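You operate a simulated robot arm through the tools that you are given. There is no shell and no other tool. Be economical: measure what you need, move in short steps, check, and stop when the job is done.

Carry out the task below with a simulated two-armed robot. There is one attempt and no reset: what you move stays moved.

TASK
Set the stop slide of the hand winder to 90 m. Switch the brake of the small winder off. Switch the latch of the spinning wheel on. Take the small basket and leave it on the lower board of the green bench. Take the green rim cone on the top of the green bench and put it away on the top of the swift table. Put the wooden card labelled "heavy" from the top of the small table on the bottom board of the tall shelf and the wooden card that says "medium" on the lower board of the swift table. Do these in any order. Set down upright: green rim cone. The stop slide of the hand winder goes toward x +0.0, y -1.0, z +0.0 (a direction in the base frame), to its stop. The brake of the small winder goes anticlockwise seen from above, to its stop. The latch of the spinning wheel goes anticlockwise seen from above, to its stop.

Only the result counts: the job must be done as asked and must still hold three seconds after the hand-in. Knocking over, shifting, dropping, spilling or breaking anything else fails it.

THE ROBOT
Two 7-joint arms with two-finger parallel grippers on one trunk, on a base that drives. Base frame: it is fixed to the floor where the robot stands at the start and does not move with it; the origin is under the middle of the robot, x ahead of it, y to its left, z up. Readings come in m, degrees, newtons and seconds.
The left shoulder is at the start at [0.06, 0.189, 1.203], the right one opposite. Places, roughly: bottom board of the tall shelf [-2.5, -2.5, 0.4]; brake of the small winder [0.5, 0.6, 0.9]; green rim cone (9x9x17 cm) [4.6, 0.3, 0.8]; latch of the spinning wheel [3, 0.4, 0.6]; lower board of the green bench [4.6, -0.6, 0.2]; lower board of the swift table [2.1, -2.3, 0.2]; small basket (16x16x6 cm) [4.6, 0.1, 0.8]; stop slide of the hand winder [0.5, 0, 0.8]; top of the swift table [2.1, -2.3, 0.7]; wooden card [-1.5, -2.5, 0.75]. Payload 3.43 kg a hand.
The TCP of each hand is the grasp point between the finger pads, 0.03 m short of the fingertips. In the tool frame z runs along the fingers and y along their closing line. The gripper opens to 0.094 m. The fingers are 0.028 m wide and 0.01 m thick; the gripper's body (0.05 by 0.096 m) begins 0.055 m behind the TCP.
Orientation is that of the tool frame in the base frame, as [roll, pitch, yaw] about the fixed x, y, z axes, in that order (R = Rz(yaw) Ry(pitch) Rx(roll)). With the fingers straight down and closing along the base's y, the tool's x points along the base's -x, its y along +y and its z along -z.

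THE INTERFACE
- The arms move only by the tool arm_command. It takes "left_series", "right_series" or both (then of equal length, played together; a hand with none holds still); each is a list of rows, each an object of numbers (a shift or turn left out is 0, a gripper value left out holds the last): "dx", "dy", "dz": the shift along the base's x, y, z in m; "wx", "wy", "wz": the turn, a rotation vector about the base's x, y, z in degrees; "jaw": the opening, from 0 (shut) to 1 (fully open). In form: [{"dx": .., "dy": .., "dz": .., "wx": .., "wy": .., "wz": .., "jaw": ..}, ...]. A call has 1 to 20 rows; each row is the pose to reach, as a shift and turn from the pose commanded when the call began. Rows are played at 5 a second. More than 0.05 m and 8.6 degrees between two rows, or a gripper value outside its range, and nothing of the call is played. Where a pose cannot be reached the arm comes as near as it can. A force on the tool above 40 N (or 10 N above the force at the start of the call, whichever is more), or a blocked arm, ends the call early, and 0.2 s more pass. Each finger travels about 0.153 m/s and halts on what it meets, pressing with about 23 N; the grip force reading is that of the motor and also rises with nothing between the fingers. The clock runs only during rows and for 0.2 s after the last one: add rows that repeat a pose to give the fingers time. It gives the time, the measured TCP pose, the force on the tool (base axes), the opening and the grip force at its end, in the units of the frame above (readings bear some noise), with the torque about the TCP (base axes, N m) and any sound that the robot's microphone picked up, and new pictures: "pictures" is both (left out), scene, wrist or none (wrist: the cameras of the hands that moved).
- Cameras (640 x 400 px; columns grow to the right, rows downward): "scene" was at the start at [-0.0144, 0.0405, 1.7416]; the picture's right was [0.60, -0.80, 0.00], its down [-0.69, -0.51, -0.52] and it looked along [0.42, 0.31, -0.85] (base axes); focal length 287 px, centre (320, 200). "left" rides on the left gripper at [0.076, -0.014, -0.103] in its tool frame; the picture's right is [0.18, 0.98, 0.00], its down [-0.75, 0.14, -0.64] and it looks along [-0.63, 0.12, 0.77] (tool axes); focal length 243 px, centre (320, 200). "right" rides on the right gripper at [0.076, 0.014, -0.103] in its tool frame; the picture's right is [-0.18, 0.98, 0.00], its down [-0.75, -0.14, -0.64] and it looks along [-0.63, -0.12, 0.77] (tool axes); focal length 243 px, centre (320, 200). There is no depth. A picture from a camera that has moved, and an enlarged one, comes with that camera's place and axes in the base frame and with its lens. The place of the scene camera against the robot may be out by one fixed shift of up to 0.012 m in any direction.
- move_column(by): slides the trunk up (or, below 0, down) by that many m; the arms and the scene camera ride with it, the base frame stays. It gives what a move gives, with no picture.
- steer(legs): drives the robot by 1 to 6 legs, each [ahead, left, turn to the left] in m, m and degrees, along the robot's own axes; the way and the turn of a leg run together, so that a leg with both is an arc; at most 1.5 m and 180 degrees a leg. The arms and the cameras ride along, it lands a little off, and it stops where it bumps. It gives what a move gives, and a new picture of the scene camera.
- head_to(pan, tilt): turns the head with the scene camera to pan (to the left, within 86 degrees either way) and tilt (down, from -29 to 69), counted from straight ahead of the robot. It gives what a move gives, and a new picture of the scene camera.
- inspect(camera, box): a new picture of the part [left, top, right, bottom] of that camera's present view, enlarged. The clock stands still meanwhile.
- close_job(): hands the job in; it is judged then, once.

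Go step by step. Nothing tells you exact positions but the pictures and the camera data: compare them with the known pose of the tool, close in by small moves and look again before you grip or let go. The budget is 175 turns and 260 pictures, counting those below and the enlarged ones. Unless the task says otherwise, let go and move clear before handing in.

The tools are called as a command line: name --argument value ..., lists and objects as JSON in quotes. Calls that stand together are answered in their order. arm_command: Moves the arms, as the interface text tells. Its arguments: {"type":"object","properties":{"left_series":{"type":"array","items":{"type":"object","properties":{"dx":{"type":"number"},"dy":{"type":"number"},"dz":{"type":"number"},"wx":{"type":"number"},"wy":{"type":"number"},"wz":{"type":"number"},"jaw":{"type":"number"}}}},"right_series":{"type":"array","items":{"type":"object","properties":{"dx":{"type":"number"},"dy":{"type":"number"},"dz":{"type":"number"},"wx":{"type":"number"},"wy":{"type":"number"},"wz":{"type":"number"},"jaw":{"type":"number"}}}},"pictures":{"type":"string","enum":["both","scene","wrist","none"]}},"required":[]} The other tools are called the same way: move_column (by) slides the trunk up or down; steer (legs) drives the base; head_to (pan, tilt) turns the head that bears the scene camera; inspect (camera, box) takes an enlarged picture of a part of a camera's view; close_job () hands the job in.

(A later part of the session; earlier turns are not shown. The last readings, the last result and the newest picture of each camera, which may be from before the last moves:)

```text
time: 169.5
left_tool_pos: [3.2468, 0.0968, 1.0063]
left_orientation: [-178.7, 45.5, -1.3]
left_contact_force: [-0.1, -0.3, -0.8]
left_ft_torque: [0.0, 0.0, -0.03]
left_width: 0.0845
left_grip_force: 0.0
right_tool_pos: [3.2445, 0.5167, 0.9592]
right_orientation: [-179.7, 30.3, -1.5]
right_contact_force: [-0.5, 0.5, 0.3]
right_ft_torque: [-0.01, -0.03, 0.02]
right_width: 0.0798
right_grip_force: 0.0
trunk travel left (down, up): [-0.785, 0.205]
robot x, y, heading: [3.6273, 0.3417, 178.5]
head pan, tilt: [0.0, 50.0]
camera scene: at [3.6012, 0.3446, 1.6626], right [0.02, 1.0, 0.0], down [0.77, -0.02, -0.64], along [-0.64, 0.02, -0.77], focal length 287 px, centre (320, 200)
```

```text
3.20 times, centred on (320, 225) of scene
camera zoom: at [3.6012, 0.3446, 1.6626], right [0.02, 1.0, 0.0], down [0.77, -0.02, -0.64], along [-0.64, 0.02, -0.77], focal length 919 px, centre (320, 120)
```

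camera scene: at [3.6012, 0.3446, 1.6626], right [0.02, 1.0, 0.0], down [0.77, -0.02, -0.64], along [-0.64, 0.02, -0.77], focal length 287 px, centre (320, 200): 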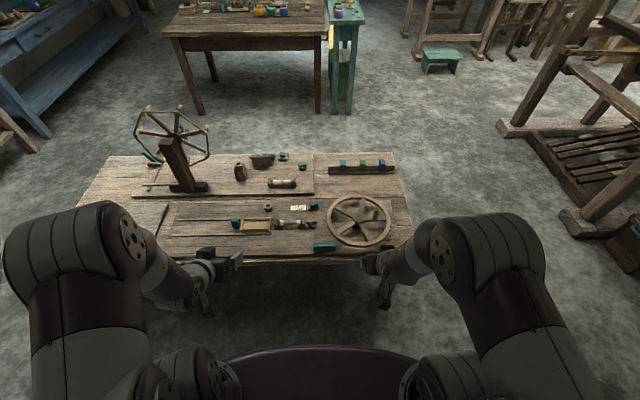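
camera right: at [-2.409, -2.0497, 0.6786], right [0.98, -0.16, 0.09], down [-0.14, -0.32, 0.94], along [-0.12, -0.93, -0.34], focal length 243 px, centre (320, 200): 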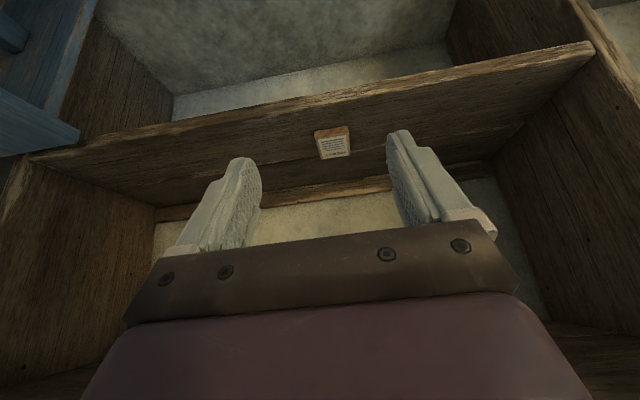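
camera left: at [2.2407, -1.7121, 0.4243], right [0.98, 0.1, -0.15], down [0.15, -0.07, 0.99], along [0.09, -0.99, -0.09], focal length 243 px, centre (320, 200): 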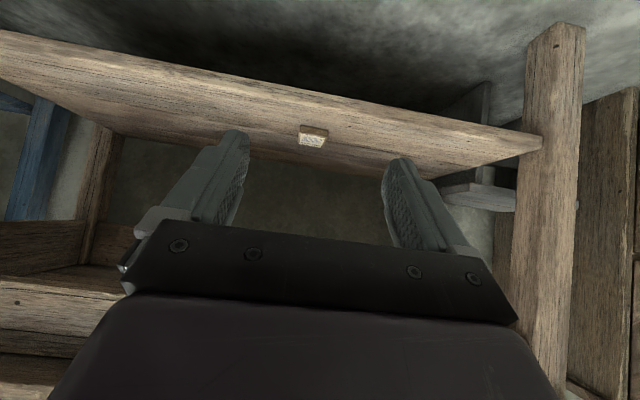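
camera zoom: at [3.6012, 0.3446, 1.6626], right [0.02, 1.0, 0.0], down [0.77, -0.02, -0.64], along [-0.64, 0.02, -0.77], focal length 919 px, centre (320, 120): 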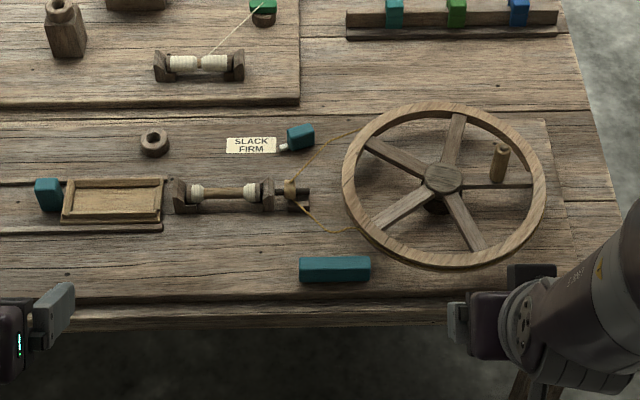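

The latch is the teal bar near [2.97, 0.385, 0.6], beside the wheel rim. I'll creep forward and look at it closely with the right wrist camera.

steer --legs '[[0.14, 0, 1.5]]'

arm_command --right_series '[{"dx": 0.0, "dy": -0.025, "dz": -0.01, "wy": -4, "jaw": 0}, {"dx": 0.0, "dy": -0.05, "dz": -0.02, "wy": -8}, {"dx": 0.0, "dy": -0.075, "dz": -0.03, "wy": -12}, {"dx": 0.0, "dy": -0.1, "dz": -0.04, "wy": -16}, {"dx": 0.0, "dy": -0.12, "dz": -0.06, "wy": -20}, {"dx": 0.0, "dy": -0.13, "dz": -0.08, "wy": -24}, {"dx": 0.0, "dy": -0.13, "dz": -0.1, "wy": -28}, {"dx": 0.0, "dy": -0.13, "dz": -0.12, "wy": -30}]' --pictures "both"

```text
time: 170.9
left_tool_pos: [3.1131, 0.0907, 1.0074]
left_orientation: [-178.6, 45.5, 0.2]
left_contact_force: [0.3, -0.7, -0.5]
left_ft_torque: [0.0, 0.03, -0.01]
left_width: 0.0847
left_grip_force: 0.1
right_tool_pos: [3.0997, 0.5078, 0.9582]
right_orientation: [-179.8, 30.4, -0.1]
right_contact_force: [0.6, -0.2, -0.5]
right_ft_torque: [-0.03, 0.0, 0.0]
right_width: 0.0801
right_grip_force: 0.0
trunk travel left (down, up): [-0.785, 0.205]
robot x, y, heading: [3.4842, 0.3425, -180.0]
head pan, tilt: [0.0, 50.0]
camera scene: at [3.4611, 0.346, 1.6626], right [0.0, 1.0, 0.0], down [0.77, 0.0, -0.64], along [-0.64, 0.0, -0.77], focal length 287 px, centre (320, 200)
```

scene: 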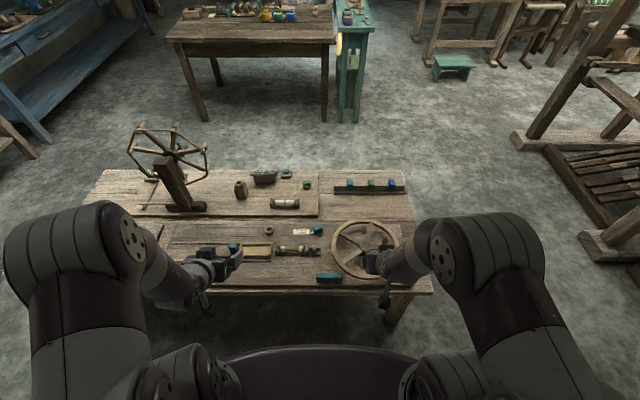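

```text
time: 172.7
left_tool_pos: [3.1125, 0.0895, 1.0067]
left_orientation: [-178.7, 45.6, 0.2]
left_contact_force: [-0.4, -0.2, 0.4]
left_ft_torque: [-0.01, -0.02, -0.02]
left_width: 0.0843
left_grip_force: 0.1
right_tool_pos: [3.099, 0.3779, 0.8373]
right_orientation: [-179.8, 0.3, 0.0]
right_contact_force: [-1.4, 0.3, 0.3]
right_ft_torque: [0.01, -0.03, -0.02]
right_width: 0.0
right_grip_force: 22.7
right hand out of reach, approached as far as the arm can: row 7
trunk travel left (down, up): [-0.785, 0.205]
robot x, y, heading: [3.4848, 0.344, -180.0]
head pan, tilt: [0.0, 50.0]
camera scene: at [3.4592, 0.3462, 1.6626], right [0.0, 1.0, 0.0], down [0.77, 0.0, -0.64], along [-0.64, 0.0, -0.77], focal length 287 px, centre (320, 200)
camera right: at [3.1763, 0.3639, 0.9401], right [-0.18, -0.98, 0.0], down [-0.75, 0.14, 0.65], along [-0.63, 0.12, -0.76], focal length 243 px, centre (320, 200)
```

scene: 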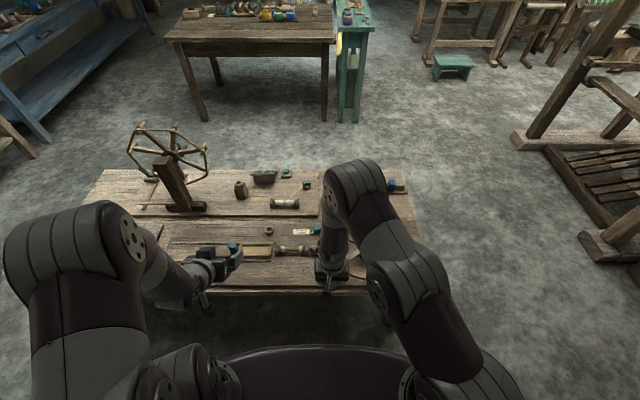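
right: 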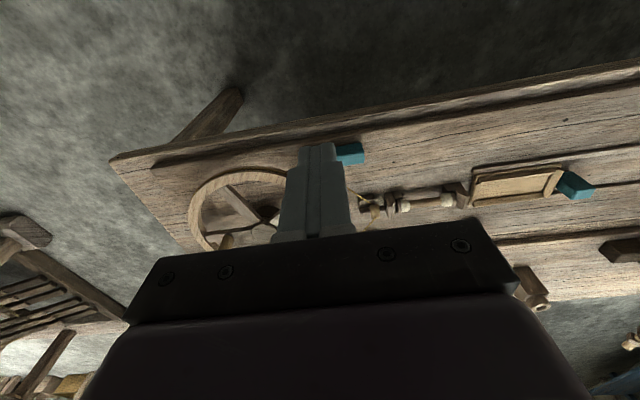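

The fingers hide the bar, so I'll shift aside to see it.

arm_command --right_series '[{"dy": -0.04, "dz": -0.02}, {"dy": -0.08, "dz": -0.04}, {"dy": -0.1, "dz": -0.06}]' --pictures "wrist"

inspect --camera "right" --box '[100, 80, 320, 240]'

```text
time: 173.5
left_tool_pos: [3.1117, 0.09, 1.0061]
left_orientation: [-178.7, 45.5, 0.2]
left_contact_force: [0.8, 0.0, -0.8]
left_ft_torque: [-0.02, -0.01, -0.01]
left_width: 0.0845
left_grip_force: 0.2
right_tool_pos: [3.0991, 0.2766, 0.7788]
right_orientation: [-179.9, 0.3, -0.1]
right_contact_force: [-0.1, 0.3, 0.0]
right_ft_torque: [-0.02, 0.0, -0.01]
right_width: 0.0
right_grip_force: 23.2
trunk travel left (down, up): [-0.785, 0.205]
robot x, y, heading: [3.4869, 0.3479, -179.7]
head pan, tilt: [0.0, 50.0]
camera right: at [3.1755, 0.262, 0.8802], right [-0.19, -0.98, 0.0], down [-0.75, 0.14, 0.65], along [-0.64, 0.12, -0.76], focal length 243 px, centre (320, 200)
```

right: 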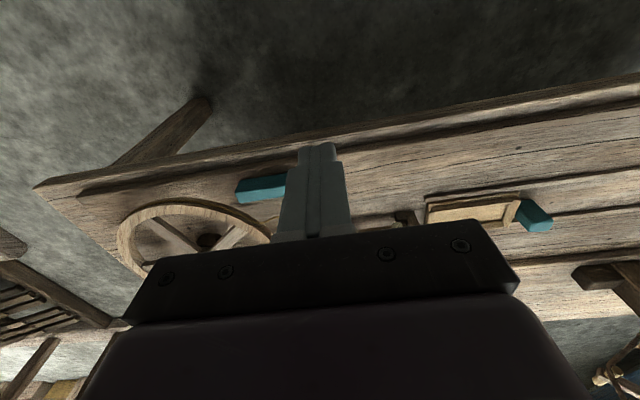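

```text
2.50 times, centred on (210, 160) of right
camera zoom: at [3.1755, 0.262, 0.8802], right [-0.19, -0.98, 0.0], down [-0.75, 0.14, 0.65], along [-0.64, 0.12, -0.76], focal length 606 px, centre (595, 300)
```

zoom: 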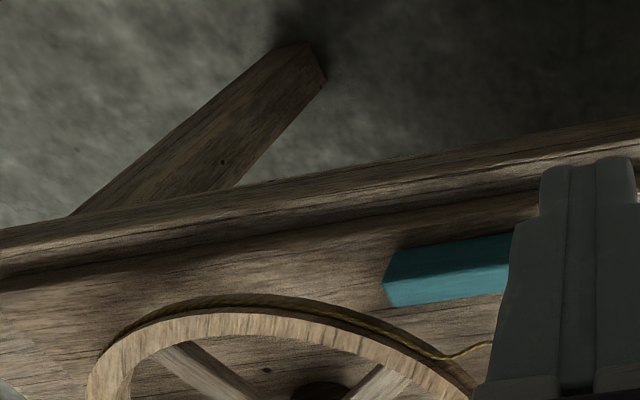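

The bar runs from y ≈ 0.335 to 0.436 at x ≈ 2.963, z ≈ 0.585. Anticlockwise swings its wheel-side end away from me, so I'll set the closed fingers on the near side at y ≈ 0.395.

arm_command --right_series '[{"dx": -0.02, "dy": 0.04, "dz": -0.02}, {"dx": -0.04, "dy": 0.08, "dz": -0.04}, {"dx": -0.06, "dy": 0.118, "dz": -0.06}, {"dx": -0.08, "dy": 0.118, "dz": -0.09}, {"dx": -0.085, "dy": 0.118, "dz": -0.13}, {"dx": -0.085, "dy": 0.118, "dz": -0.155}, {"dx": -0.085, "dy": 0.118, "dz": -0.17}, {"dx": -0.085, "dy": 0.118, "dz": -0.17}]' --pictures "both"

inspect --camera "scene" --box '[270, 210, 420, 310]'

```text
time: 175.5
left_tool_pos: [3.1115, 0.0897, 1.0059]
left_orientation: [-178.5, 45.5, 0.2]
left_contact_force: [-0.2, -1.1, -1.1]
left_ft_torque: [0.0, 0.0, 0.01]
left_width: 0.0848
left_grip_force: 0.0
right_tool_pos: [2.9788, 0.3835, 0.6442]
right_orientation: [179.3, 3.4, 0.1]
right_contact_force: [0.0, 0.0, 0.0]
right_ft_torque: [0.01, -0.02, 0.0]
right_width: 0.0
right_grip_force: 22.6
trunk travel left (down, up): [-0.785, 0.205]
robot x, y, heading: [3.484, 0.3452, -180.1]
head pan, tilt: [0.0, 50.0]
stopped in row 8 (right hand): the arm was blocked; the commanded pose is now the measured one
camera scene: at [3.4598, 0.3459, 1.6625], right [0.0, 1.0, 0.0], down [0.77, 0.0, -0.64], along [-0.64, 0.0, -0.77], focal length 287 px, centre (320, 200)
camera right: at [3.0608, 0.3698, 0.742], right [-0.18, -0.98, 0.03], down [-0.71, 0.15, 0.68], along [-0.68, 0.11, -0.73], focal length 243 px, centre (320, 200)
```

scene: 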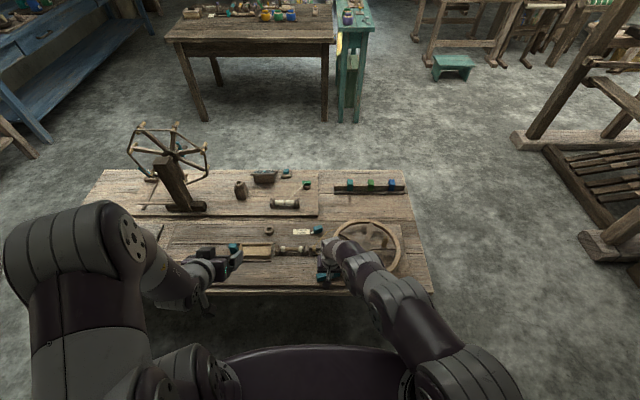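
right: 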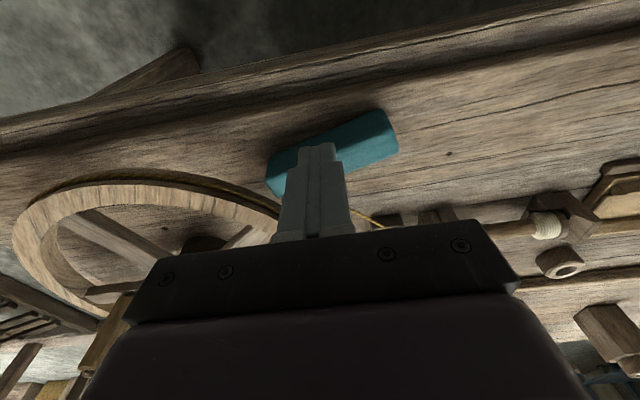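

```text
4.00 times, centred on (345, 260) of scene
camera zoom: at [3.4598, 0.3459, 1.6625], right [0.0, 1.0, 0.0], down [0.77, 0.0, -0.64], along [-0.64, 0.0, -0.77], focal length 1149 px, centre (220, -40)
```

zoom: 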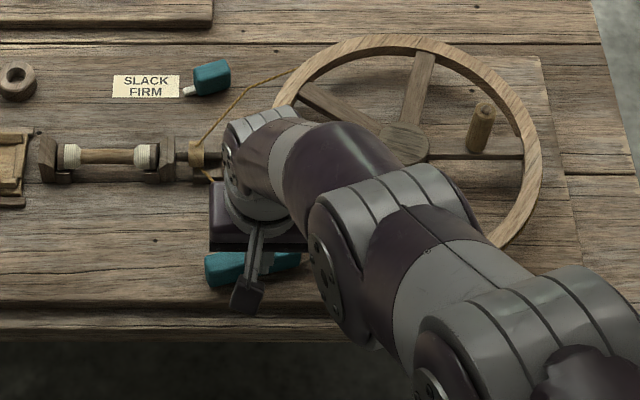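

The arm was blocked with no force on the tool, and the hand is off its command. I'll lift and look at whether the bar moved.

arm_command --right_series '[{"dz": 0.03}, {"dx": 0.02, "dz": 0.06}, {"dx": 0.04, "dy": -0.02, "dz": 0.09, "wy": -1.5}, {"dx": 0.08, "dy": -0.06, "dz": 0.12, "wy": -3.2}]' --pictures "both"

inspect --camera "scene" --box '[270, 210, 420, 310]'

```text
refused: row 4 steps farther than a row can; nothing moved
```

```text
4.00 times, centred on (345, 260) of scene
camera zoom: at [3.4598, 0.3459, 1.6625], right [0.0, 1.0, 0.0], down [0.77, 0.0, -0.64], along [-0.64, 0.0, -0.77], focal length 1149 px, centre (220, -40)
```

zoom: 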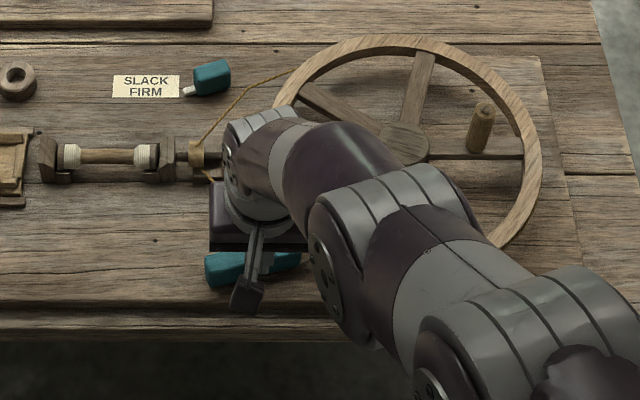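

I'll repeat the lift with smaller steps.

arm_command --right_series '[{"dz": 0.03}, {"dx": 0.015, "dz": 0.06}, {"dx": 0.03, "dy": -0.02, "dz": 0.09, "wy": -1.5}, {"dx": 0.05, "dy": -0.04, "dz": 0.12, "wy": -3.2}, {"dx": 0.08, "dy": -0.06, "dz": 0.14, "wy": -3.2}, {"dx": 0.1, "dy": -0.1, "dz": 0.15, "wy": -3.2}]' --pictures "both"

inspect --camera "scene" --box '[270, 210, 420, 310]'

```text
time: 176.9
left_tool_pos: [3.1122, 0.0893, 1.0066]
left_orientation: [-178.5, 45.5, 0.4]
left_contact_force: [-0.4, -0.6, -0.2]
left_ft_torque: [0.02, -0.01, -0.01]
left_width: 0.0844
left_grip_force: 0.1
right_tool_pos: [3.0806, 0.2824, 0.7927]
right_orientation: [179.2, 0.1, -0.1]
right_contact_force: [0.3, 0.2, 0.5]
right_ft_torque: [0.05, -0.01, -0.01]
right_width: 0.0
right_grip_force: 23.3
trunk travel left (down, up): [-0.785, 0.205]
robot x, y, heading: [3.487, 0.3484, -180.4]
head pan, tilt: [0.0, 50.0]
camera scene: at [3.4604, 0.3439, 1.6625], right [0.0, 1.0, 0.0], down [0.77, 0.0, -0.64], along [-0.64, 0.0, -0.77], focal length 287 px, centre (320, 200)
camera right: at [3.1574, 0.2688, 0.895], right [-0.18, -0.98, 0.01], down [-0.75, 0.15, 0.64], along [-0.63, 0.11, -0.77], focal length 243 px, centre (320, 200)
```

scene: 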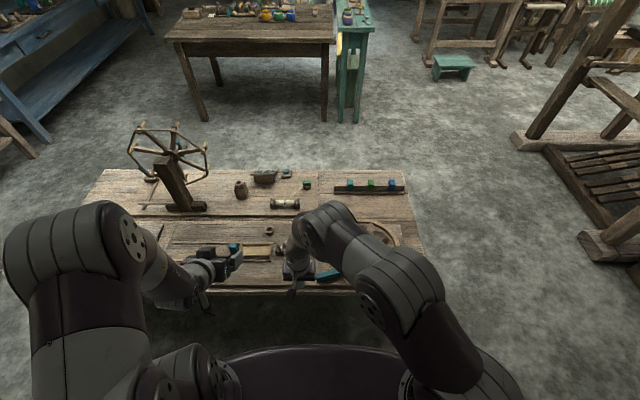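
right: 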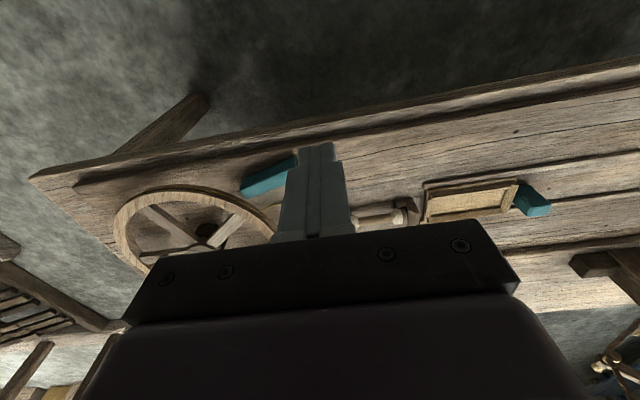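

```text
4.00 times, centred on (345, 260) of scene
camera zoom: at [3.4604, 0.3439, 1.6625], right [0.0, 1.0, 0.0], down [0.77, 0.0, -0.64], along [-0.64, 0.0, -0.77], focal length 1149 px, centre (220, -40)
```

zoom: 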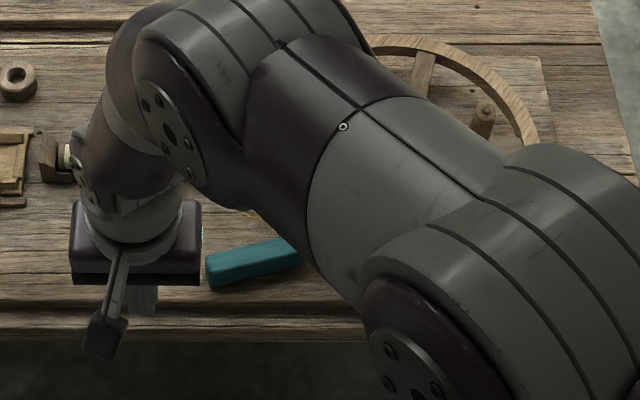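

The bar has already turned about 18° anticlockwise about its left end. The right arm works awkwardly here, so I'll withdraw it and finish with the left hand.

move_column --by 0.1

arm_command --right_series '[{"dz": 0.03}, {"dx": 0.01, "dy": 0.03, "dz": 0.05}, {"dx": 0.02, "dy": 0.06, "dz": 0.07}, {"dx": 0.03, "dy": 0.1, "dz": 0.08}, {"dx": 0.04, "dy": 0.14, "dz": 0.09}, {"dx": 0.05, "dy": 0.18, "dz": 0.1}, {"dx": 0.06, "dy": 0.22, "dz": 0.1}, {"dx": 0.06, "dy": 0.26, "dz": 0.1}]' --left_series '[{"wy": -6, "jaw": 0}, {"wy": -12}, {"wy": -18, "dz": -0.02}, {"wy": -24, "dz": -0.04}, {"wy": -30, "dz": -0.06}, {"wy": -36, "dz": -0.08}, {"wy": -42, "dz": -0.1}, {"wy": -45.5, "dz": -0.12}]' --pictures "both"

```text
time: 178.2
left_tool_pos: [3.1111, 0.0895, 1.1062]
left_orientation: [-178.6, 45.6, 0.2]
left_contact_force: [0.3, -0.7, -0.1]
left_ft_torque: [-0.02, -0.02, 0.01]
left_width: 0.0845
left_grip_force: 0.0
right_tool_pos: [3.0794, 0.2817, 0.8928]
right_orientation: [179.2, 0.1, 0.0]
right_contact_force: [0.5, -0.3, -0.1]
right_ft_torque: [-0.01, -0.02, -0.01]
right_width: 0.0
right_grip_force: 23.2
trunk travel left (down, up): [-0.885, 0.105]
robot x, y, heading: [3.4832, 0.3493, -179.8]
head pan, tilt: [0.0, 50.0]
```

```text
time: 180.0
left_tool_pos: [3.1132, 0.0918, 0.9858]
left_orientation: [-178.8, -0.3, 0.1]
left_contact_force: [-0.8, -0.4, 0.1]
left_ft_torque: [0.0, -0.05, -0.03]
left_width: 0.0005
left_grip_force: 23.2
right_tool_pos: [3.1391, 0.5443, 0.9923]
right_orientation: [179.1, 0.1, -0.1]
right_contact_force: [0.5, -0.6, 0.6]
right_ft_torque: [0.0, 0.02, -0.02]
right_width: 0.0
right_grip_force: 22.8
trunk travel left (down, up): [-0.885, 0.105]
robot x, y, heading: [3.4869, 0.3432, -179.9]
head pan, tilt: [0.0, 50.0]
camera scene: at [3.4577, 0.3474, 1.7625], right [0.0, 1.0, 0.0], down [0.77, 0.0, -0.64], along [-0.64, 0.0, -0.77], focal length 287 px, centre (320, 200)
camera right: at [3.215, 0.5313, 1.0947], right [-0.18, -0.98, 0.01], down [-0.75, 0.15, 0.64], along [-0.63, 0.11, -0.77], focal length 243 px, centre (320, 200)
camera left: at [3.1892, 0.1037, 1.0878], right [0.19, -0.98, -0.02], down [-0.76, -0.16, 0.64], along [-0.63, -0.1, -0.77], focal length 243 px, centre (320, 200)
```

scene: 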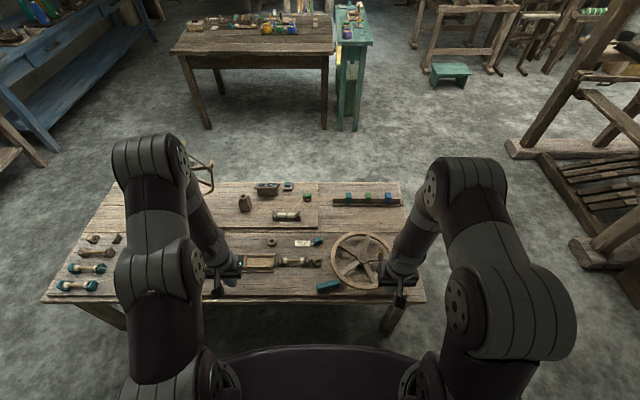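
right: 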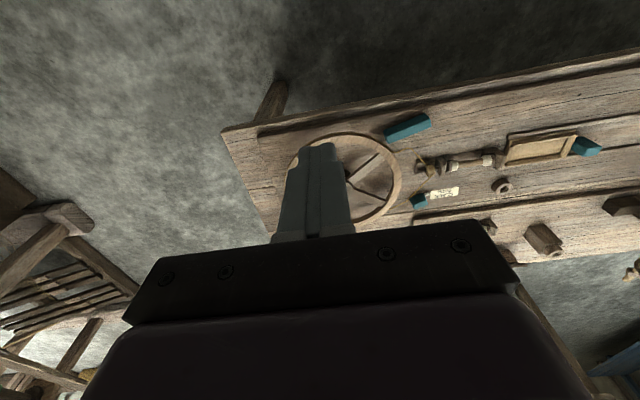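
left: 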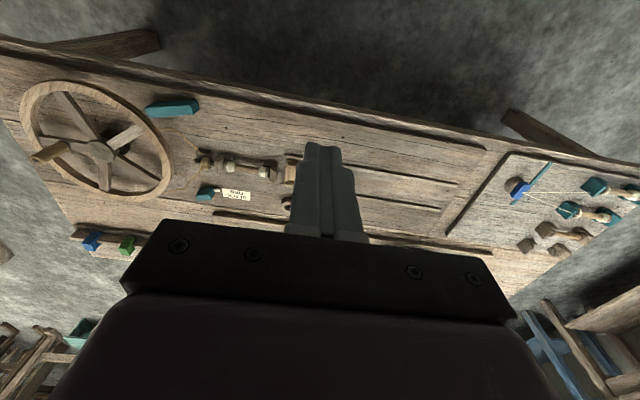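

inspect --camera "scene" --box '[290, 225, 410, 305]'

```text
5.00 times, centred on (350, 265) of scene
camera zoom: at [3.4577, 0.3474, 1.7625], right [0.0, 1.0, 0.0], down [0.77, 0.0, -0.64], along [-0.64, 0.0, -0.77], focal length 1436 px, centre (170, -125)
```

zoom: 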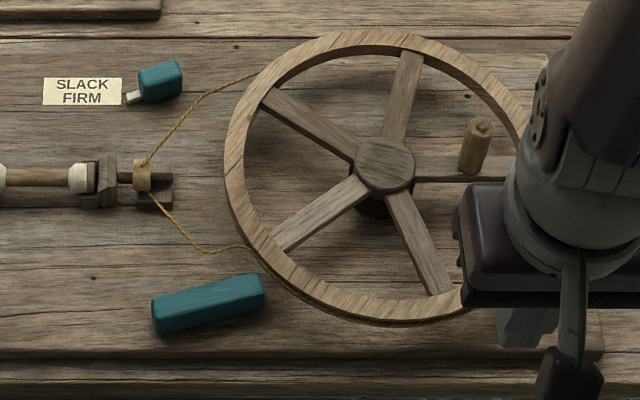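

The bar's end is close to the wheel rim, at about 14–18°. I'll bring the left hand's closed fingers to the near side of it and press to the stop.

arm_command --left_series '[{"dx": -0.01, "dy": 0.04, "dz": -0.02}, {"dx": -0.02, "dy": 0.08, "dz": -0.04}, {"dx": -0.03, "dy": 0.12, "dz": -0.06}, {"dx": -0.045, "dy": 0.16, "dz": -0.08}, {"dx": -0.06, "dy": 0.2, "dz": -0.1}, {"dx": -0.075, "dy": 0.24, "dz": -0.12}, {"dx": -0.09, "dy": 0.27, "dz": -0.15}, {"dx": -0.105, "dy": 0.295, "dz": -0.18}, {"dx": -0.105, "dy": 0.295, "dz": -0.22}, {"dx": -0.105, "dy": 0.295, "dz": -0.26}, {"dx": -0.105, "dy": 0.295, "dz": -0.3}]' --pictures "both"

```text
time: 182.3
left_tool_pos: [2.9175, 0.4386, 0.8542]
left_orientation: [-172.7, 11.2, 0.4]
left_contact_force: [0.3, -0.9, -0.4]
left_ft_torque: [-0.04, 0.04, -0.01]
left_width: 0.0
left_grip_force: 22.7
left hand out of reach, approached as far as the arm can: row 10, 11
right_tool_pos: [3.1391, 0.544, 0.9924]
right_orientation: [179.1, 0.0, 0.0]
right_contact_force: [0.3, 0.6, 0.7]
right_ft_torque: [-0.03, -0.04, 0.03]
right_width: 0.0
right_grip_force: 23.5
trunk travel left (down, up): [-0.885, 0.105]
robot x, y, heading: [3.4899, 0.3491, -180.0]
head pan, tilt: [0.0, 50.0]
stopped in row 11 (left hand): the arm was blocked; the commanded pose is now the measured one
camera scene: at [3.4594, 0.3477, 1.7626], right [0.0, 1.0, 0.0], down [0.77, 0.0, -0.64], along [-0.64, 0.0, -0.77], focal length 287 px, centre (320, 200)
camera left: at [3.0116, 0.4411, 0.9409], right [0.16, -0.97, -0.16], down [-0.62, -0.23, 0.75], along [-0.77, -0.02, -0.64], focal length 243 px, centre (320, 200)
```

scene: 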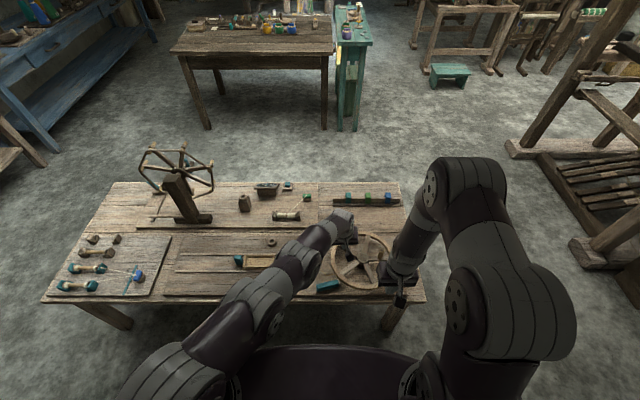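
left: 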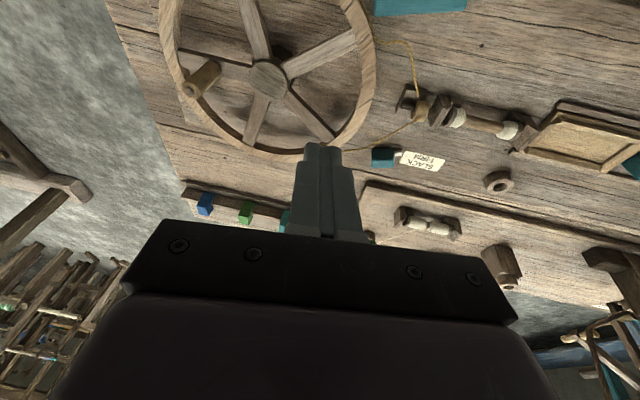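

It's a reach limit: the shoulders are too high for this low table. I'll lift the hand back, lower the trunk, and retry.

arm_command --left_series '[{"dx": 0.02, "dy": -0.02, "dz": 0.04, "wy": -4, "wx": -2}, {"dx": 0.05, "dy": -0.03, "dz": 0.07, "wy": -8, "wx": -5}, {"dx": 0.08, "dy": -0.05, "dz": 0.1, "wy": -11, "wx": -7}, {"dx": 0.1, "dy": -0.06, "dz": 0.14, "wy": -11, "wx": -7}, {"dx": 0.12, "dy": -0.07, "dz": 0.17, "wy": -11, "wx": -7}]' --right_series '[{"dz": 0.02}, {"dx": 0.02, "dz": 0.04}, {"dx": 0.04, "dz": 0.05}, {"dx": 0.05, "dy": 0.02, "dz": 0.05}, {"dx": 0.05, "dy": 0.03, "dz": 0.05}]' --pictures "none"

move_column --by -0.27

arm_command --left_series '[{"dz": 0}]' --pictures "both"

```text
time: 183.5
left_tool_pos: [3.0398, 0.3674, 1.0224]
left_orientation: [-179.8, 0.0, -0.3]
left_contact_force: [0.6, 0.1, -0.4]
left_ft_torque: [-0.01, 0.01, -0.02]
left_width: 0.0
left_grip_force: 23.1
right_tool_pos: [3.189, 0.5728, 1.0431]
right_orientation: [179.1, 0.1, 0.0]
right_contact_force: [0.4, 0.2, -0.9]
right_ft_torque: [-0.01, 0.02, -0.01]
right_width: 0.0001
right_grip_force: 22.7
trunk travel left (down, up): [-0.885, 0.105]
robot x, y, heading: [3.4815, 0.3506, -180.0]
head pan, tilt: [0.0, 50.0]
```

```text
time: 186.2
left_tool_pos: [3.0372, 0.3668, 0.7525]
left_orientation: [-179.8, 0.0, -0.3]
left_contact_force: [-0.3, -0.2, -0.4]
left_ft_torque: [0.02, 0.0, 0.0]
left_width: 0.0001
left_grip_force: 22.8
right_tool_pos: [3.1886, 0.5735, 0.7725]
right_orientation: [179.2, 0.2, -0.1]
right_contact_force: [0.4, 0.2, 0.4]
right_ft_torque: [-0.02, 0.04, -0.01]
right_width: 0.0002
right_grip_force: 23.2
trunk travel left (down, up): [-0.615, 0.375]
robot x, y, heading: [3.4846, 0.348, -179.9]
head pan, tilt: [0.0, 50.0]
```

```text
time: 186.6
left_tool_pos: [3.0376, 0.3663, 0.7519]
left_orientation: [-179.9, -0.1, -0.3]
left_contact_force: [-0.4, 0.6, 0.2]
left_ft_torque: [-0.03, 0.0, 0.01]
left_width: 0.0
left_grip_force: 23.2
right_tool_pos: [3.1892, 0.5739, 0.7726]
right_orientation: [179.2, 0.0, 0.0]
right_contact_force: [-0.2, -0.4, -0.6]
right_ft_torque: [-0.06, 0.02, 0.01]
right_width: 0.0002
right_grip_force: 22.8
trunk travel left (down, up): [-0.615, 0.375]
robot x, y, heading: [3.4878, 0.3447, -180.4]
head pan, tilt: [0.0, 50.0]
camera scene: at [3.4597, 0.346, 1.4925], right [0.0, 1.0, 0.0], down [0.77, 0.0, -0.64], along [-0.64, 0.0, -0.77], focal length 287 px, centre (320, 200)
camera left: at [3.1135, 0.3817, 0.8547], right [0.18, -0.98, 0.0], down [-0.75, -0.14, 0.64], along [-0.63, -0.11, -0.77], focal length 243 px, centre (320, 200)
```

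scene: 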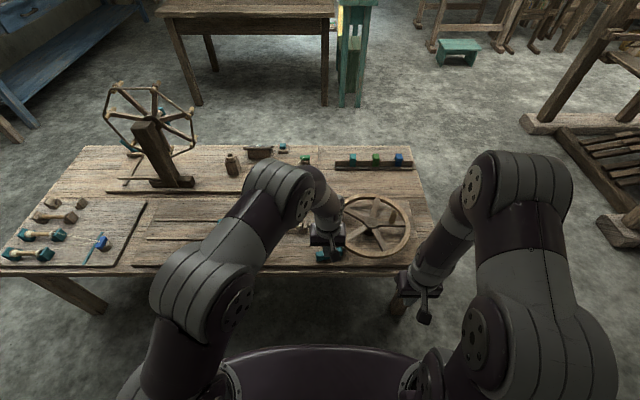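
left: 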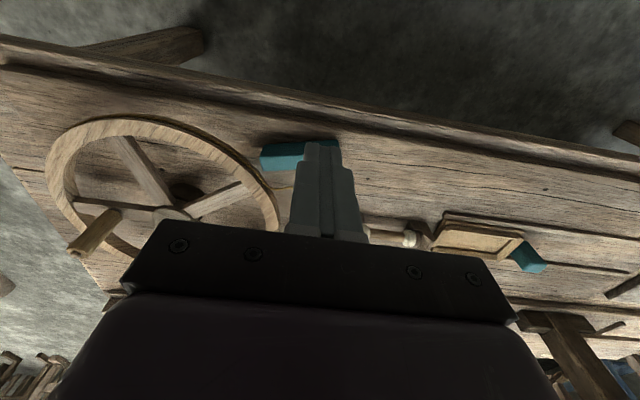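

The posture is good now. I'll descend on the near side of the bar.

arm_command --left_series '[{"dx": -0.01, "dy": 0.01, "dz": -0.04}, {"dx": -0.02, "dy": 0.02, "dz": -0.08}, {"dx": -0.026, "dy": 0.02, "dz": -0.11}, {"dx": -0.026, "dy": 0.02, "dz": -0.13}, {"dx": -0.026, "dy": 0.02, "dz": -0.138}, {"dx": -0.026, "dy": 0.02, "dz": -0.138}]' --pictures "wrist"

inspect --camera "scene" --box '[280, 190, 430, 290]'

```text
time: 188.0
left_tool_pos: [3.0127, 0.387, 0.6128]
left_orientation: [-179.8, 0.1, -0.2]
left_contact_force: [0.1, -0.2, -0.5]
left_ft_torque: [0.0, -0.02, 0.01]
left_width: 0.0002
left_grip_force: 23.0
right_tool_pos: [3.1897, 0.5733, 0.7728]
right_orientation: [179.3, 0.1, 0.1]
right_contact_force: [-0.7, -0.3, 0.8]
right_ft_torque: [-0.02, -0.02, 0.01]
right_width: 0.0001
right_grip_force: 23.0
trunk travel left (down, up): [-0.615, 0.375]
robot x, y, heading: [3.4877, 0.3466, -180.0]
head pan, tilt: [0.0, 50.0]
camera left: at [3.0876, 0.4018, 0.7165], right [0.18, -0.98, 0.0], down [-0.75, -0.14, 0.64], along [-0.63, -0.11, -0.77], focal length 243 px, centre (320, 200)
```

left: 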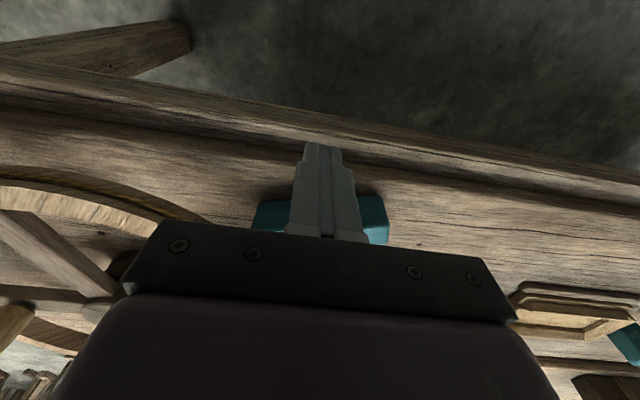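

```text
4.00 times, centred on (355, 240) of scene
camera zoom: at [3.4597, 0.3461, 1.4925], right [0.0, 1.0, 0.0], down [0.77, 0.0, -0.64], along [-0.64, 0.0, -0.77], focal length 1149 px, centre (180, 40)
```

zoom: 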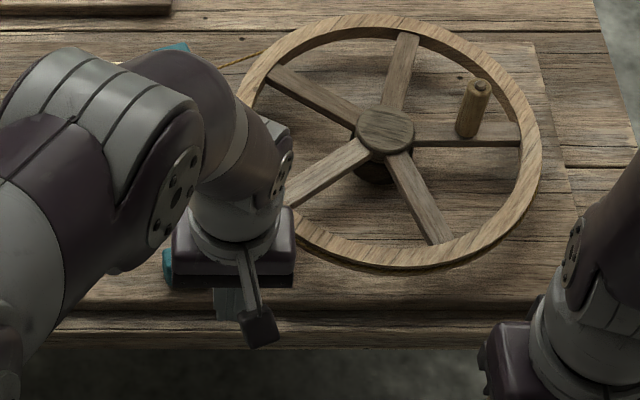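

The closed fingers stand just in front of the bar. I'll push toward -x in small steps until it stops.

arm_command --left_series '[{"dx": -0.01}, {"dx": -0.02}, {"dx": -0.028}, {"dx": -0.034}, {"dx": -0.04}, {"dx": -0.046}, {"dx": -0.052}, {"dx": -0.058}, {"dx": -0.064}]' --pictures "wrist"

inspect --camera "scene" --box '[280, 190, 430, 290]'

```text
time: 189.6
left_tool_pos: [2.9703, 0.3886, 0.6121]
left_orientation: [179.9, -1.1, -0.3]
left_contact_force: [18.3, 5.6, 15.1]
left_ft_torque: [-0.13, 0.06, 0.11]
left_width: 0.0
left_grip_force: 22.8
right_tool_pos: [3.1923, 0.574, 0.7736]
right_orientation: [179.3, 0.2, 0.1]
right_contact_force: [-0.3, 0.3, -0.5]
right_ft_torque: [0.01, -0.03, -0.01]
right_width: 0.0002
right_grip_force: 22.9
trunk travel left (down, up): [-0.615, 0.375]
robot x, y, heading: [3.4848, 0.3454, 180.0]
head pan, tilt: [0.0, 50.0]
stopped in row 7 (left hand): the force on the tool passed its limit (the readings are from after the stop); the commanded pose is now the measured one
camera left: at [3.0444, 0.403, 0.7162], right [0.18, -0.98, 0.01], down [-0.77, -0.14, 0.63], along [-0.62, -0.12, -0.78], focal length 243 px, centre (320, 200)
```

left: 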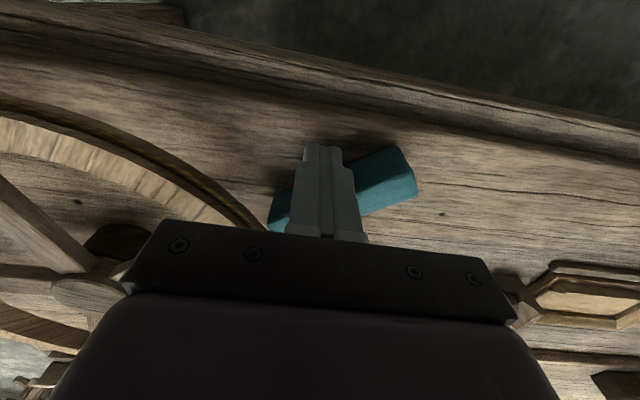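

```text
4.00 times, centred on (355, 240) of scene
camera zoom: at [3.4631, 0.3465, 1.4928], right [0.0, 1.0, 0.0], down [0.76, 0.0, -0.64], along [-0.64, 0.0, -0.76], focal length 1149 px, centre (180, 40)
```

zoom: 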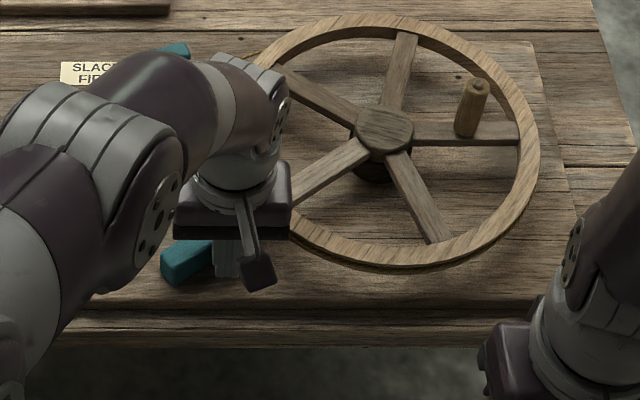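

The bar turned further and now resists at 18 N. I'll back off and check the angle.

arm_command --left_series '[{"dx": 0.02, "dz": 0.003}, {"dx": 0.035, "dz": 0.03}, {"dx": 0.04, "dy": -0.03, "dz": 0.06}, {"dx": 0.05, "dy": -0.07, "dz": 0.08}, {"dx": 0.06, "dy": -0.11, "dz": 0.1}, {"dx": 0.06, "dy": -0.15, "dz": 0.12}]' --pictures "none"

inspect --camera "scene" --box '[280, 190, 430, 290]'

```text
time: 191.0
left_tool_pos: [3.0281, 0.236, 0.7317]
left_orientation: [180.0, -0.9, -0.4]
left_contact_force: [-0.8, -0.8, 0.8]
left_ft_torque: [-0.02, 0.0, -0.03]
left_width: 0.0002
left_grip_force: 23.2
right_tool_pos: [3.1908, 0.5744, 0.7741]
right_orientation: [179.3, 0.1, 0.0]
right_contact_force: [0.2, 0.1, -0.4]
right_ft_torque: [0.01, -0.01, -0.01]
right_width: 0.0
right_grip_force: 22.9
trunk travel left (down, up): [-0.615, 0.375]
robot x, y, heading: [3.4881, 0.3473, 180.0]
head pan, tilt: [0.0, 50.0]
```

```text
4.00 times, centred on (355, 240) of scene
camera zoom: at [3.4607, 0.3451, 1.4925], right [0.0, 1.0, 0.0], down [0.77, 0.0, -0.64], along [-0.64, 0.0, -0.77], focal length 1149 px, centre (180, 40)
```

zoom: 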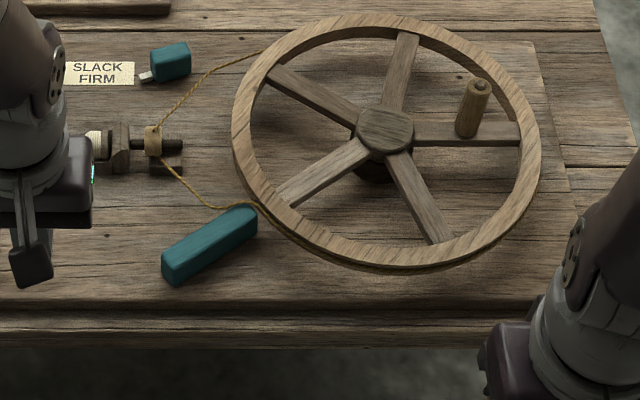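

It sits at about 33° now. To be sure it's at the stop, I'll press once more square to the bar, near its free end.

arm_command --left_series '[{"dx": -0.005, "dy": 0.045}, {"dx": -0.01, "dy": 0.09}, {"dx": -0.02, "dy": 0.135}, {"dx": -0.028, "dy": 0.17, "dz": -0.03}, {"dx": -0.028, "dy": 0.172, "dz": -0.07}, {"dx": -0.028, "dy": 0.172, "dz": -0.1}, {"dx": -0.028, "dy": 0.172, "dz": -0.114}, {"dx": -0.036, "dy": 0.167, "dz": -0.114}, {"dx": -0.044, "dy": 0.162, "dz": -0.114}, {"dx": -0.05, "dy": 0.158, "dz": -0.114}, {"dx": -0.056, "dy": 0.154, "dz": -0.114}, {"dx": -0.062, "dy": 0.15, "dz": -0.114}, {"dx": -0.068, "dy": 0.146, "dz": -0.114}, {"dx": -0.074, "dy": 0.142, "dz": -0.114}]' --pictures "wrist"

```text
time: 193.8
left_tool_pos: [2.9685, 0.3889, 0.6171]
left_orientation: [179.9, -1.6, -0.5]
left_contact_force: [16.7, 11.4, 10.7]
left_ft_torque: [0.02, -0.05, 0.03]
left_width: 0.0001
left_grip_force: 22.8
right_tool_pos: [3.1922, 0.5746, 0.775]
right_orientation: [179.2, 0.1, -0.2]
right_contact_force: [-0.8, -0.1, -0.1]
right_ft_torque: [0.02, 0.0, -0.01]
right_width: 0.0001
right_grip_force: 23.1
trunk travel left (down, up): [-0.615, 0.375]
robot x, y, heading: [3.4912, 0.3478, 180.0]
head pan, tilt: [0.0, 50.0]
stopped in row 13 (left hand): the force on the tool passed its limit (the readings are from after the stop); the commanded pose is now the measured one
camera left: at [3.0423, 0.4038, 0.7209], right [0.18, -0.98, 0.01], down [-0.77, -0.13, 0.62], along [-0.61, -0.11, -0.78], focal length 243 px, centre (320, 200)
```

left: 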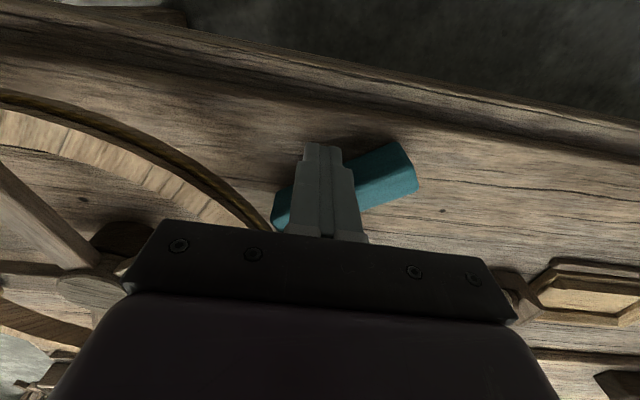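

It stops at the same place, so the latch is on at its stop. I'll withdraw, raise the trunk and turn to the green bench.

arm_command --left_series '[{"dx": 0.02, "dy": 0.01, "dz": 0.005}, {"dx": 0.035, "dy": 0.01, "dz": 0.04}, {"dx": 0.05, "dy": -0.02, "dz": 0.08}, {"dx": 0.07, "dy": -0.06, "dz": 0.11}, {"dx": 0.09, "dy": -0.1, "dz": 0.13}, {"dx": 0.11, "dy": -0.14, "dz": 0.15}, {"dx": 0.13, "dy": -0.18, "dz": 0.15}, {"dx": 0.15, "dy": -0.21, "dz": 0.15}, {"dx": 0.17, "dy": -0.24, "dz": 0.15}]' --pictures "none"

inspect --camera "scene" --box '[280, 190, 430, 290]'

move_column --by 0.3

steer --legs '[[-0.1, 0, 0], [0, 0, -180]]'

head_to --pan 0 --tilt 40

```text
refused: row 3 steps farther than a row can; nothing moved
```

```text
4.00 times, centred on (355, 240) of scene
camera zoom: at [3.4635, 0.3461, 1.4928], right [0.0, 1.0, 0.0], down [0.76, 0.0, -0.64], along [-0.64, 0.0, -0.76], focal length 1149 px, centre (180, 40)
```

zoom: 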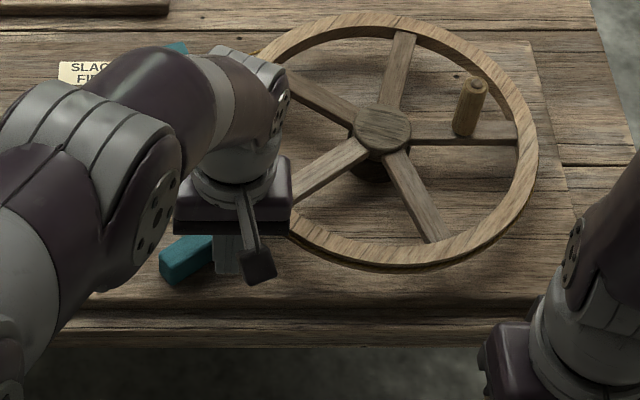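

```text
time: 196.8
left_tool_pos: [2.9675, 0.3881, 0.9142]
left_orientation: [179.9, -1.4, -0.6]
left_contact_force: [0.7, 0.3, 0.0]
left_ft_torque: [-0.01, -0.03, -0.03]
left_width: 0.0
left_grip_force: 22.9
right_tool_pos: [3.191, 0.5738, 1.0735]
right_orientation: [179.2, 0.1, -0.1]
right_contact_force: [-0.2, 0.1, 0.1]
right_ft_torque: [-0.01, 0.01, -0.01]
right_width: 0.0
right_grip_force: 23.3
trunk travel left (down, up): [-0.915, 0.075]
robot x, y, heading: [3.4879, 0.3484, 180.0]
head pan, tilt: [0.0, 50.0]
```

```text
time: 205.3
left_tool_pos: [4.1077, 0.3035, 0.9152]
left_orientation: [179.9, -1.4, 179.3]
left_contact_force: [-0.1, -0.2, 0.8]
left_ft_torque: [0.04, -0.03, 0.01]
left_width: 0.0003
left_grip_force: 23.2
right_tool_pos: [3.8827, 0.116, 1.0731]
right_orientation: [179.3, 0.2, 179.7]
right_contact_force: [-0.3, 0.9, 0.2]
right_ft_torque: [-0.01, 0.01, -0.03]
right_width: 0.0
right_grip_force: 23.4
trunk travel left (down, up): [-0.915, 0.075]
robot x, y, heading: [3.5877, 0.3483, -0.3]
head pan, tilt: [0.0, 50.0]
camera scene: at [3.5952, 0.3461, 1.7925], right [-0.01, -1.0, 0.0], down [-0.77, 0.0, -0.64], along [0.64, 0.0, -0.77], focal length 287 px, centre (320, 200)
```

scene: 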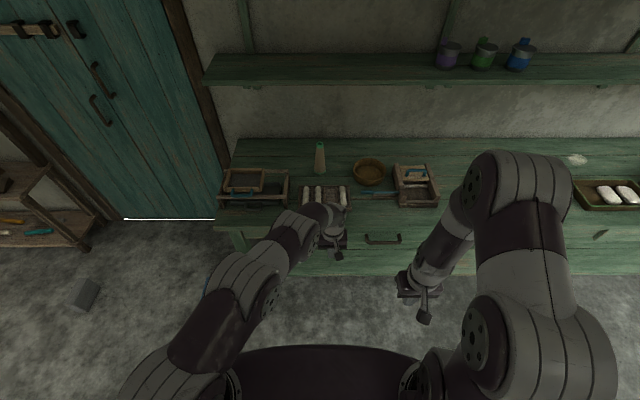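

```text
time: 206.0
left_tool_pos: [4.1077, 0.3038, 0.9154]
left_orientation: [179.9, -1.6, 179.4]
left_contact_force: [-0.4, -0.7, 0.4]
left_ft_torque: [0.03, -0.02, 0.03]
left_width: 0.0
left_grip_force: 23.1
right_tool_pos: [3.8838, 0.1172, 1.0723]
right_orientation: [179.2, 0.1, 179.7]
right_contact_force: [0.5, -0.2, 0.4]
right_ft_torque: [0.04, -0.02, 0.01]
right_width: 0.0001
right_grip_force: 22.9
trunk travel left (down, up): [-0.915, 0.075]
robot x, y, heading: [3.5883, 0.3465, -0.5]
head pan, tilt: [0.0, 40.0]
camera scene: at [3.6032, 0.3459, 1.8067], right [-0.01, -1.0, 0.0], down [-0.64, 0.0, -0.77], along [0.77, 0.0, -0.64], focal length 287 px, centre (320, 200)
```

scene: 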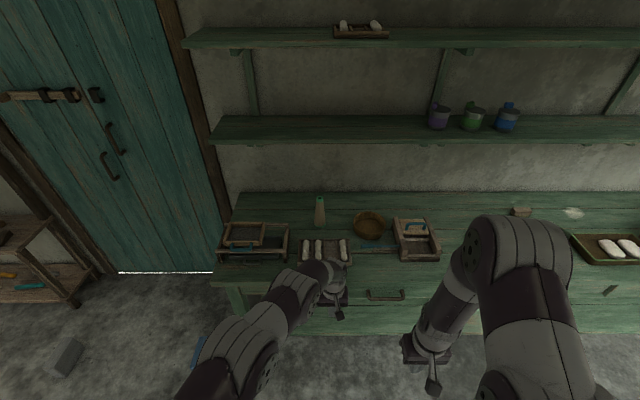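

I see the cone at about [4.65, 0.34] and the round basket at about [4.64, 0.10] on the bench. My retract was refused, but the trunk rose straight up, so I'll recheck the latch later. First I'll pull the left hand back and tilt it.

arm_command --left_series '[{"dx": -0.02, "dz": 0.02, "wy": -5, "jaw": 0.6}, {"dx": -0.04, "dz": 0.04, "wy": -10}, {"dx": -0.06, "dz": 0.06, "wy": -15}, {"dx": -0.08, "dz": 0.08, "wy": -20}, {"dx": -0.1, "dz": 0.1, "wy": -25}, {"dx": -0.12, "dz": 0.12, "wy": -30}, {"dx": -0.14, "dz": 0.14, "wy": -35}, {"dx": -0.155, "dz": 0.16, "wy": -40}, {"dx": -0.16, "dy": 0.03, "dz": 0.17, "wy": -44}, {"dx": -0.16, "dy": 0.06, "dz": 0.17, "wy": -44}]' --pictures "none"

steer --legs '[[0.2, -0.36, 0.5]]'

head_to --pan 5 --tilt 50

```text
time: 208.2
left_tool_pos: [3.9471, 0.3635, 1.0857]
left_orientation: [179.3, 42.6, 179.0]
left_contact_force: [0.7, 0.3, -0.1]
left_ft_torque: [0.0, 0.02, 0.0]
left_width: 0.0563
left_grip_force: 0.1
right_tool_pos: [3.8831, 0.1174, 1.0728]
right_orientation: [179.3, 0.1, 179.6]
right_contact_force: [-0.5, 0.9, -0.1]
right_ft_torque: [-0.02, 0.0, 0.04]
right_width: 0.0002
right_grip_force: 22.5
trunk travel left (down, up): [-0.915, 0.075]
robot x, y, heading: [3.5854, 0.3449, -0.3]
head pan, tilt: [0.0, 40.0]
```

```text
time: 210.8
left_tool_pos: [4.1495, 0.0074, 1.0858]
left_orientation: [179.3, 42.5, 179.6]
left_contact_force: [0.6, 0.1, 0.8]
left_ft_torque: [-0.03, 0.0, 0.0]
left_width: 0.0565
left_grip_force: 0.1
right_tool_pos: [4.0871, -0.2406, 1.073]
right_orientation: [179.2, 0.1, -179.7]
right_contact_force: [0.6, 0.0, -0.8]
right_ft_torque: [-0.06, -0.01, 0.03]
right_width: 0.0002
right_grip_force: 23.1
trunk travel left (down, up): [-0.915, 0.075]
robot x, y, heading: [3.7908, -0.0157, -0.1]
head pan, tilt: [0.0, 40.0]
camera scene: at [3.8048, -0.0133, 1.8067], right [0.0, -1.0, 0.0], down [-0.64, 0.0, -0.77], along [0.77, 0.0, -0.64], focal length 287 px, centre (320, 200)
```

scene: 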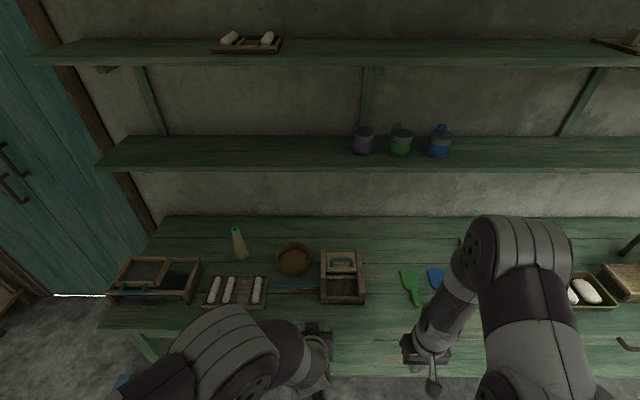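

```text
time: 211.5
left_tool_pos: [4.1516, 0.0059, 1.0868]
left_orientation: [179.2, 42.5, 179.5]
left_contact_force: [-0.3, 0.5, 0.5]
left_ft_torque: [-0.02, 0.01, 0.01]
left_width: 0.0563
left_grip_force: 0.0
right_tool_pos: [4.0879, -0.2412, 1.0723]
right_orientation: [179.2, -0.1, -179.7]
right_contact_force: [-0.1, -0.5, 0.2]
right_ft_torque: [-0.01, -0.01, 0.01]
right_width: 0.0
right_grip_force: 22.6
trunk travel left (down, up): [-0.915, 0.075]
robot x, y, heading: [3.7916, -0.0127, 0.0]
head pan, tilt: [5.0, 50.0]
camera scene: at [3.7976, -0.0087, 1.7926], right [0.09, -1.0, 0.0], down [-0.76, -0.07, -0.64], along [0.64, 0.06, -0.77], focal length 287 px, centre (320, 200)
```

scene: 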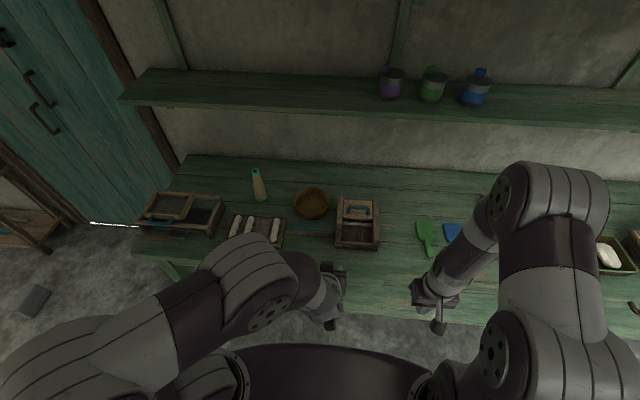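

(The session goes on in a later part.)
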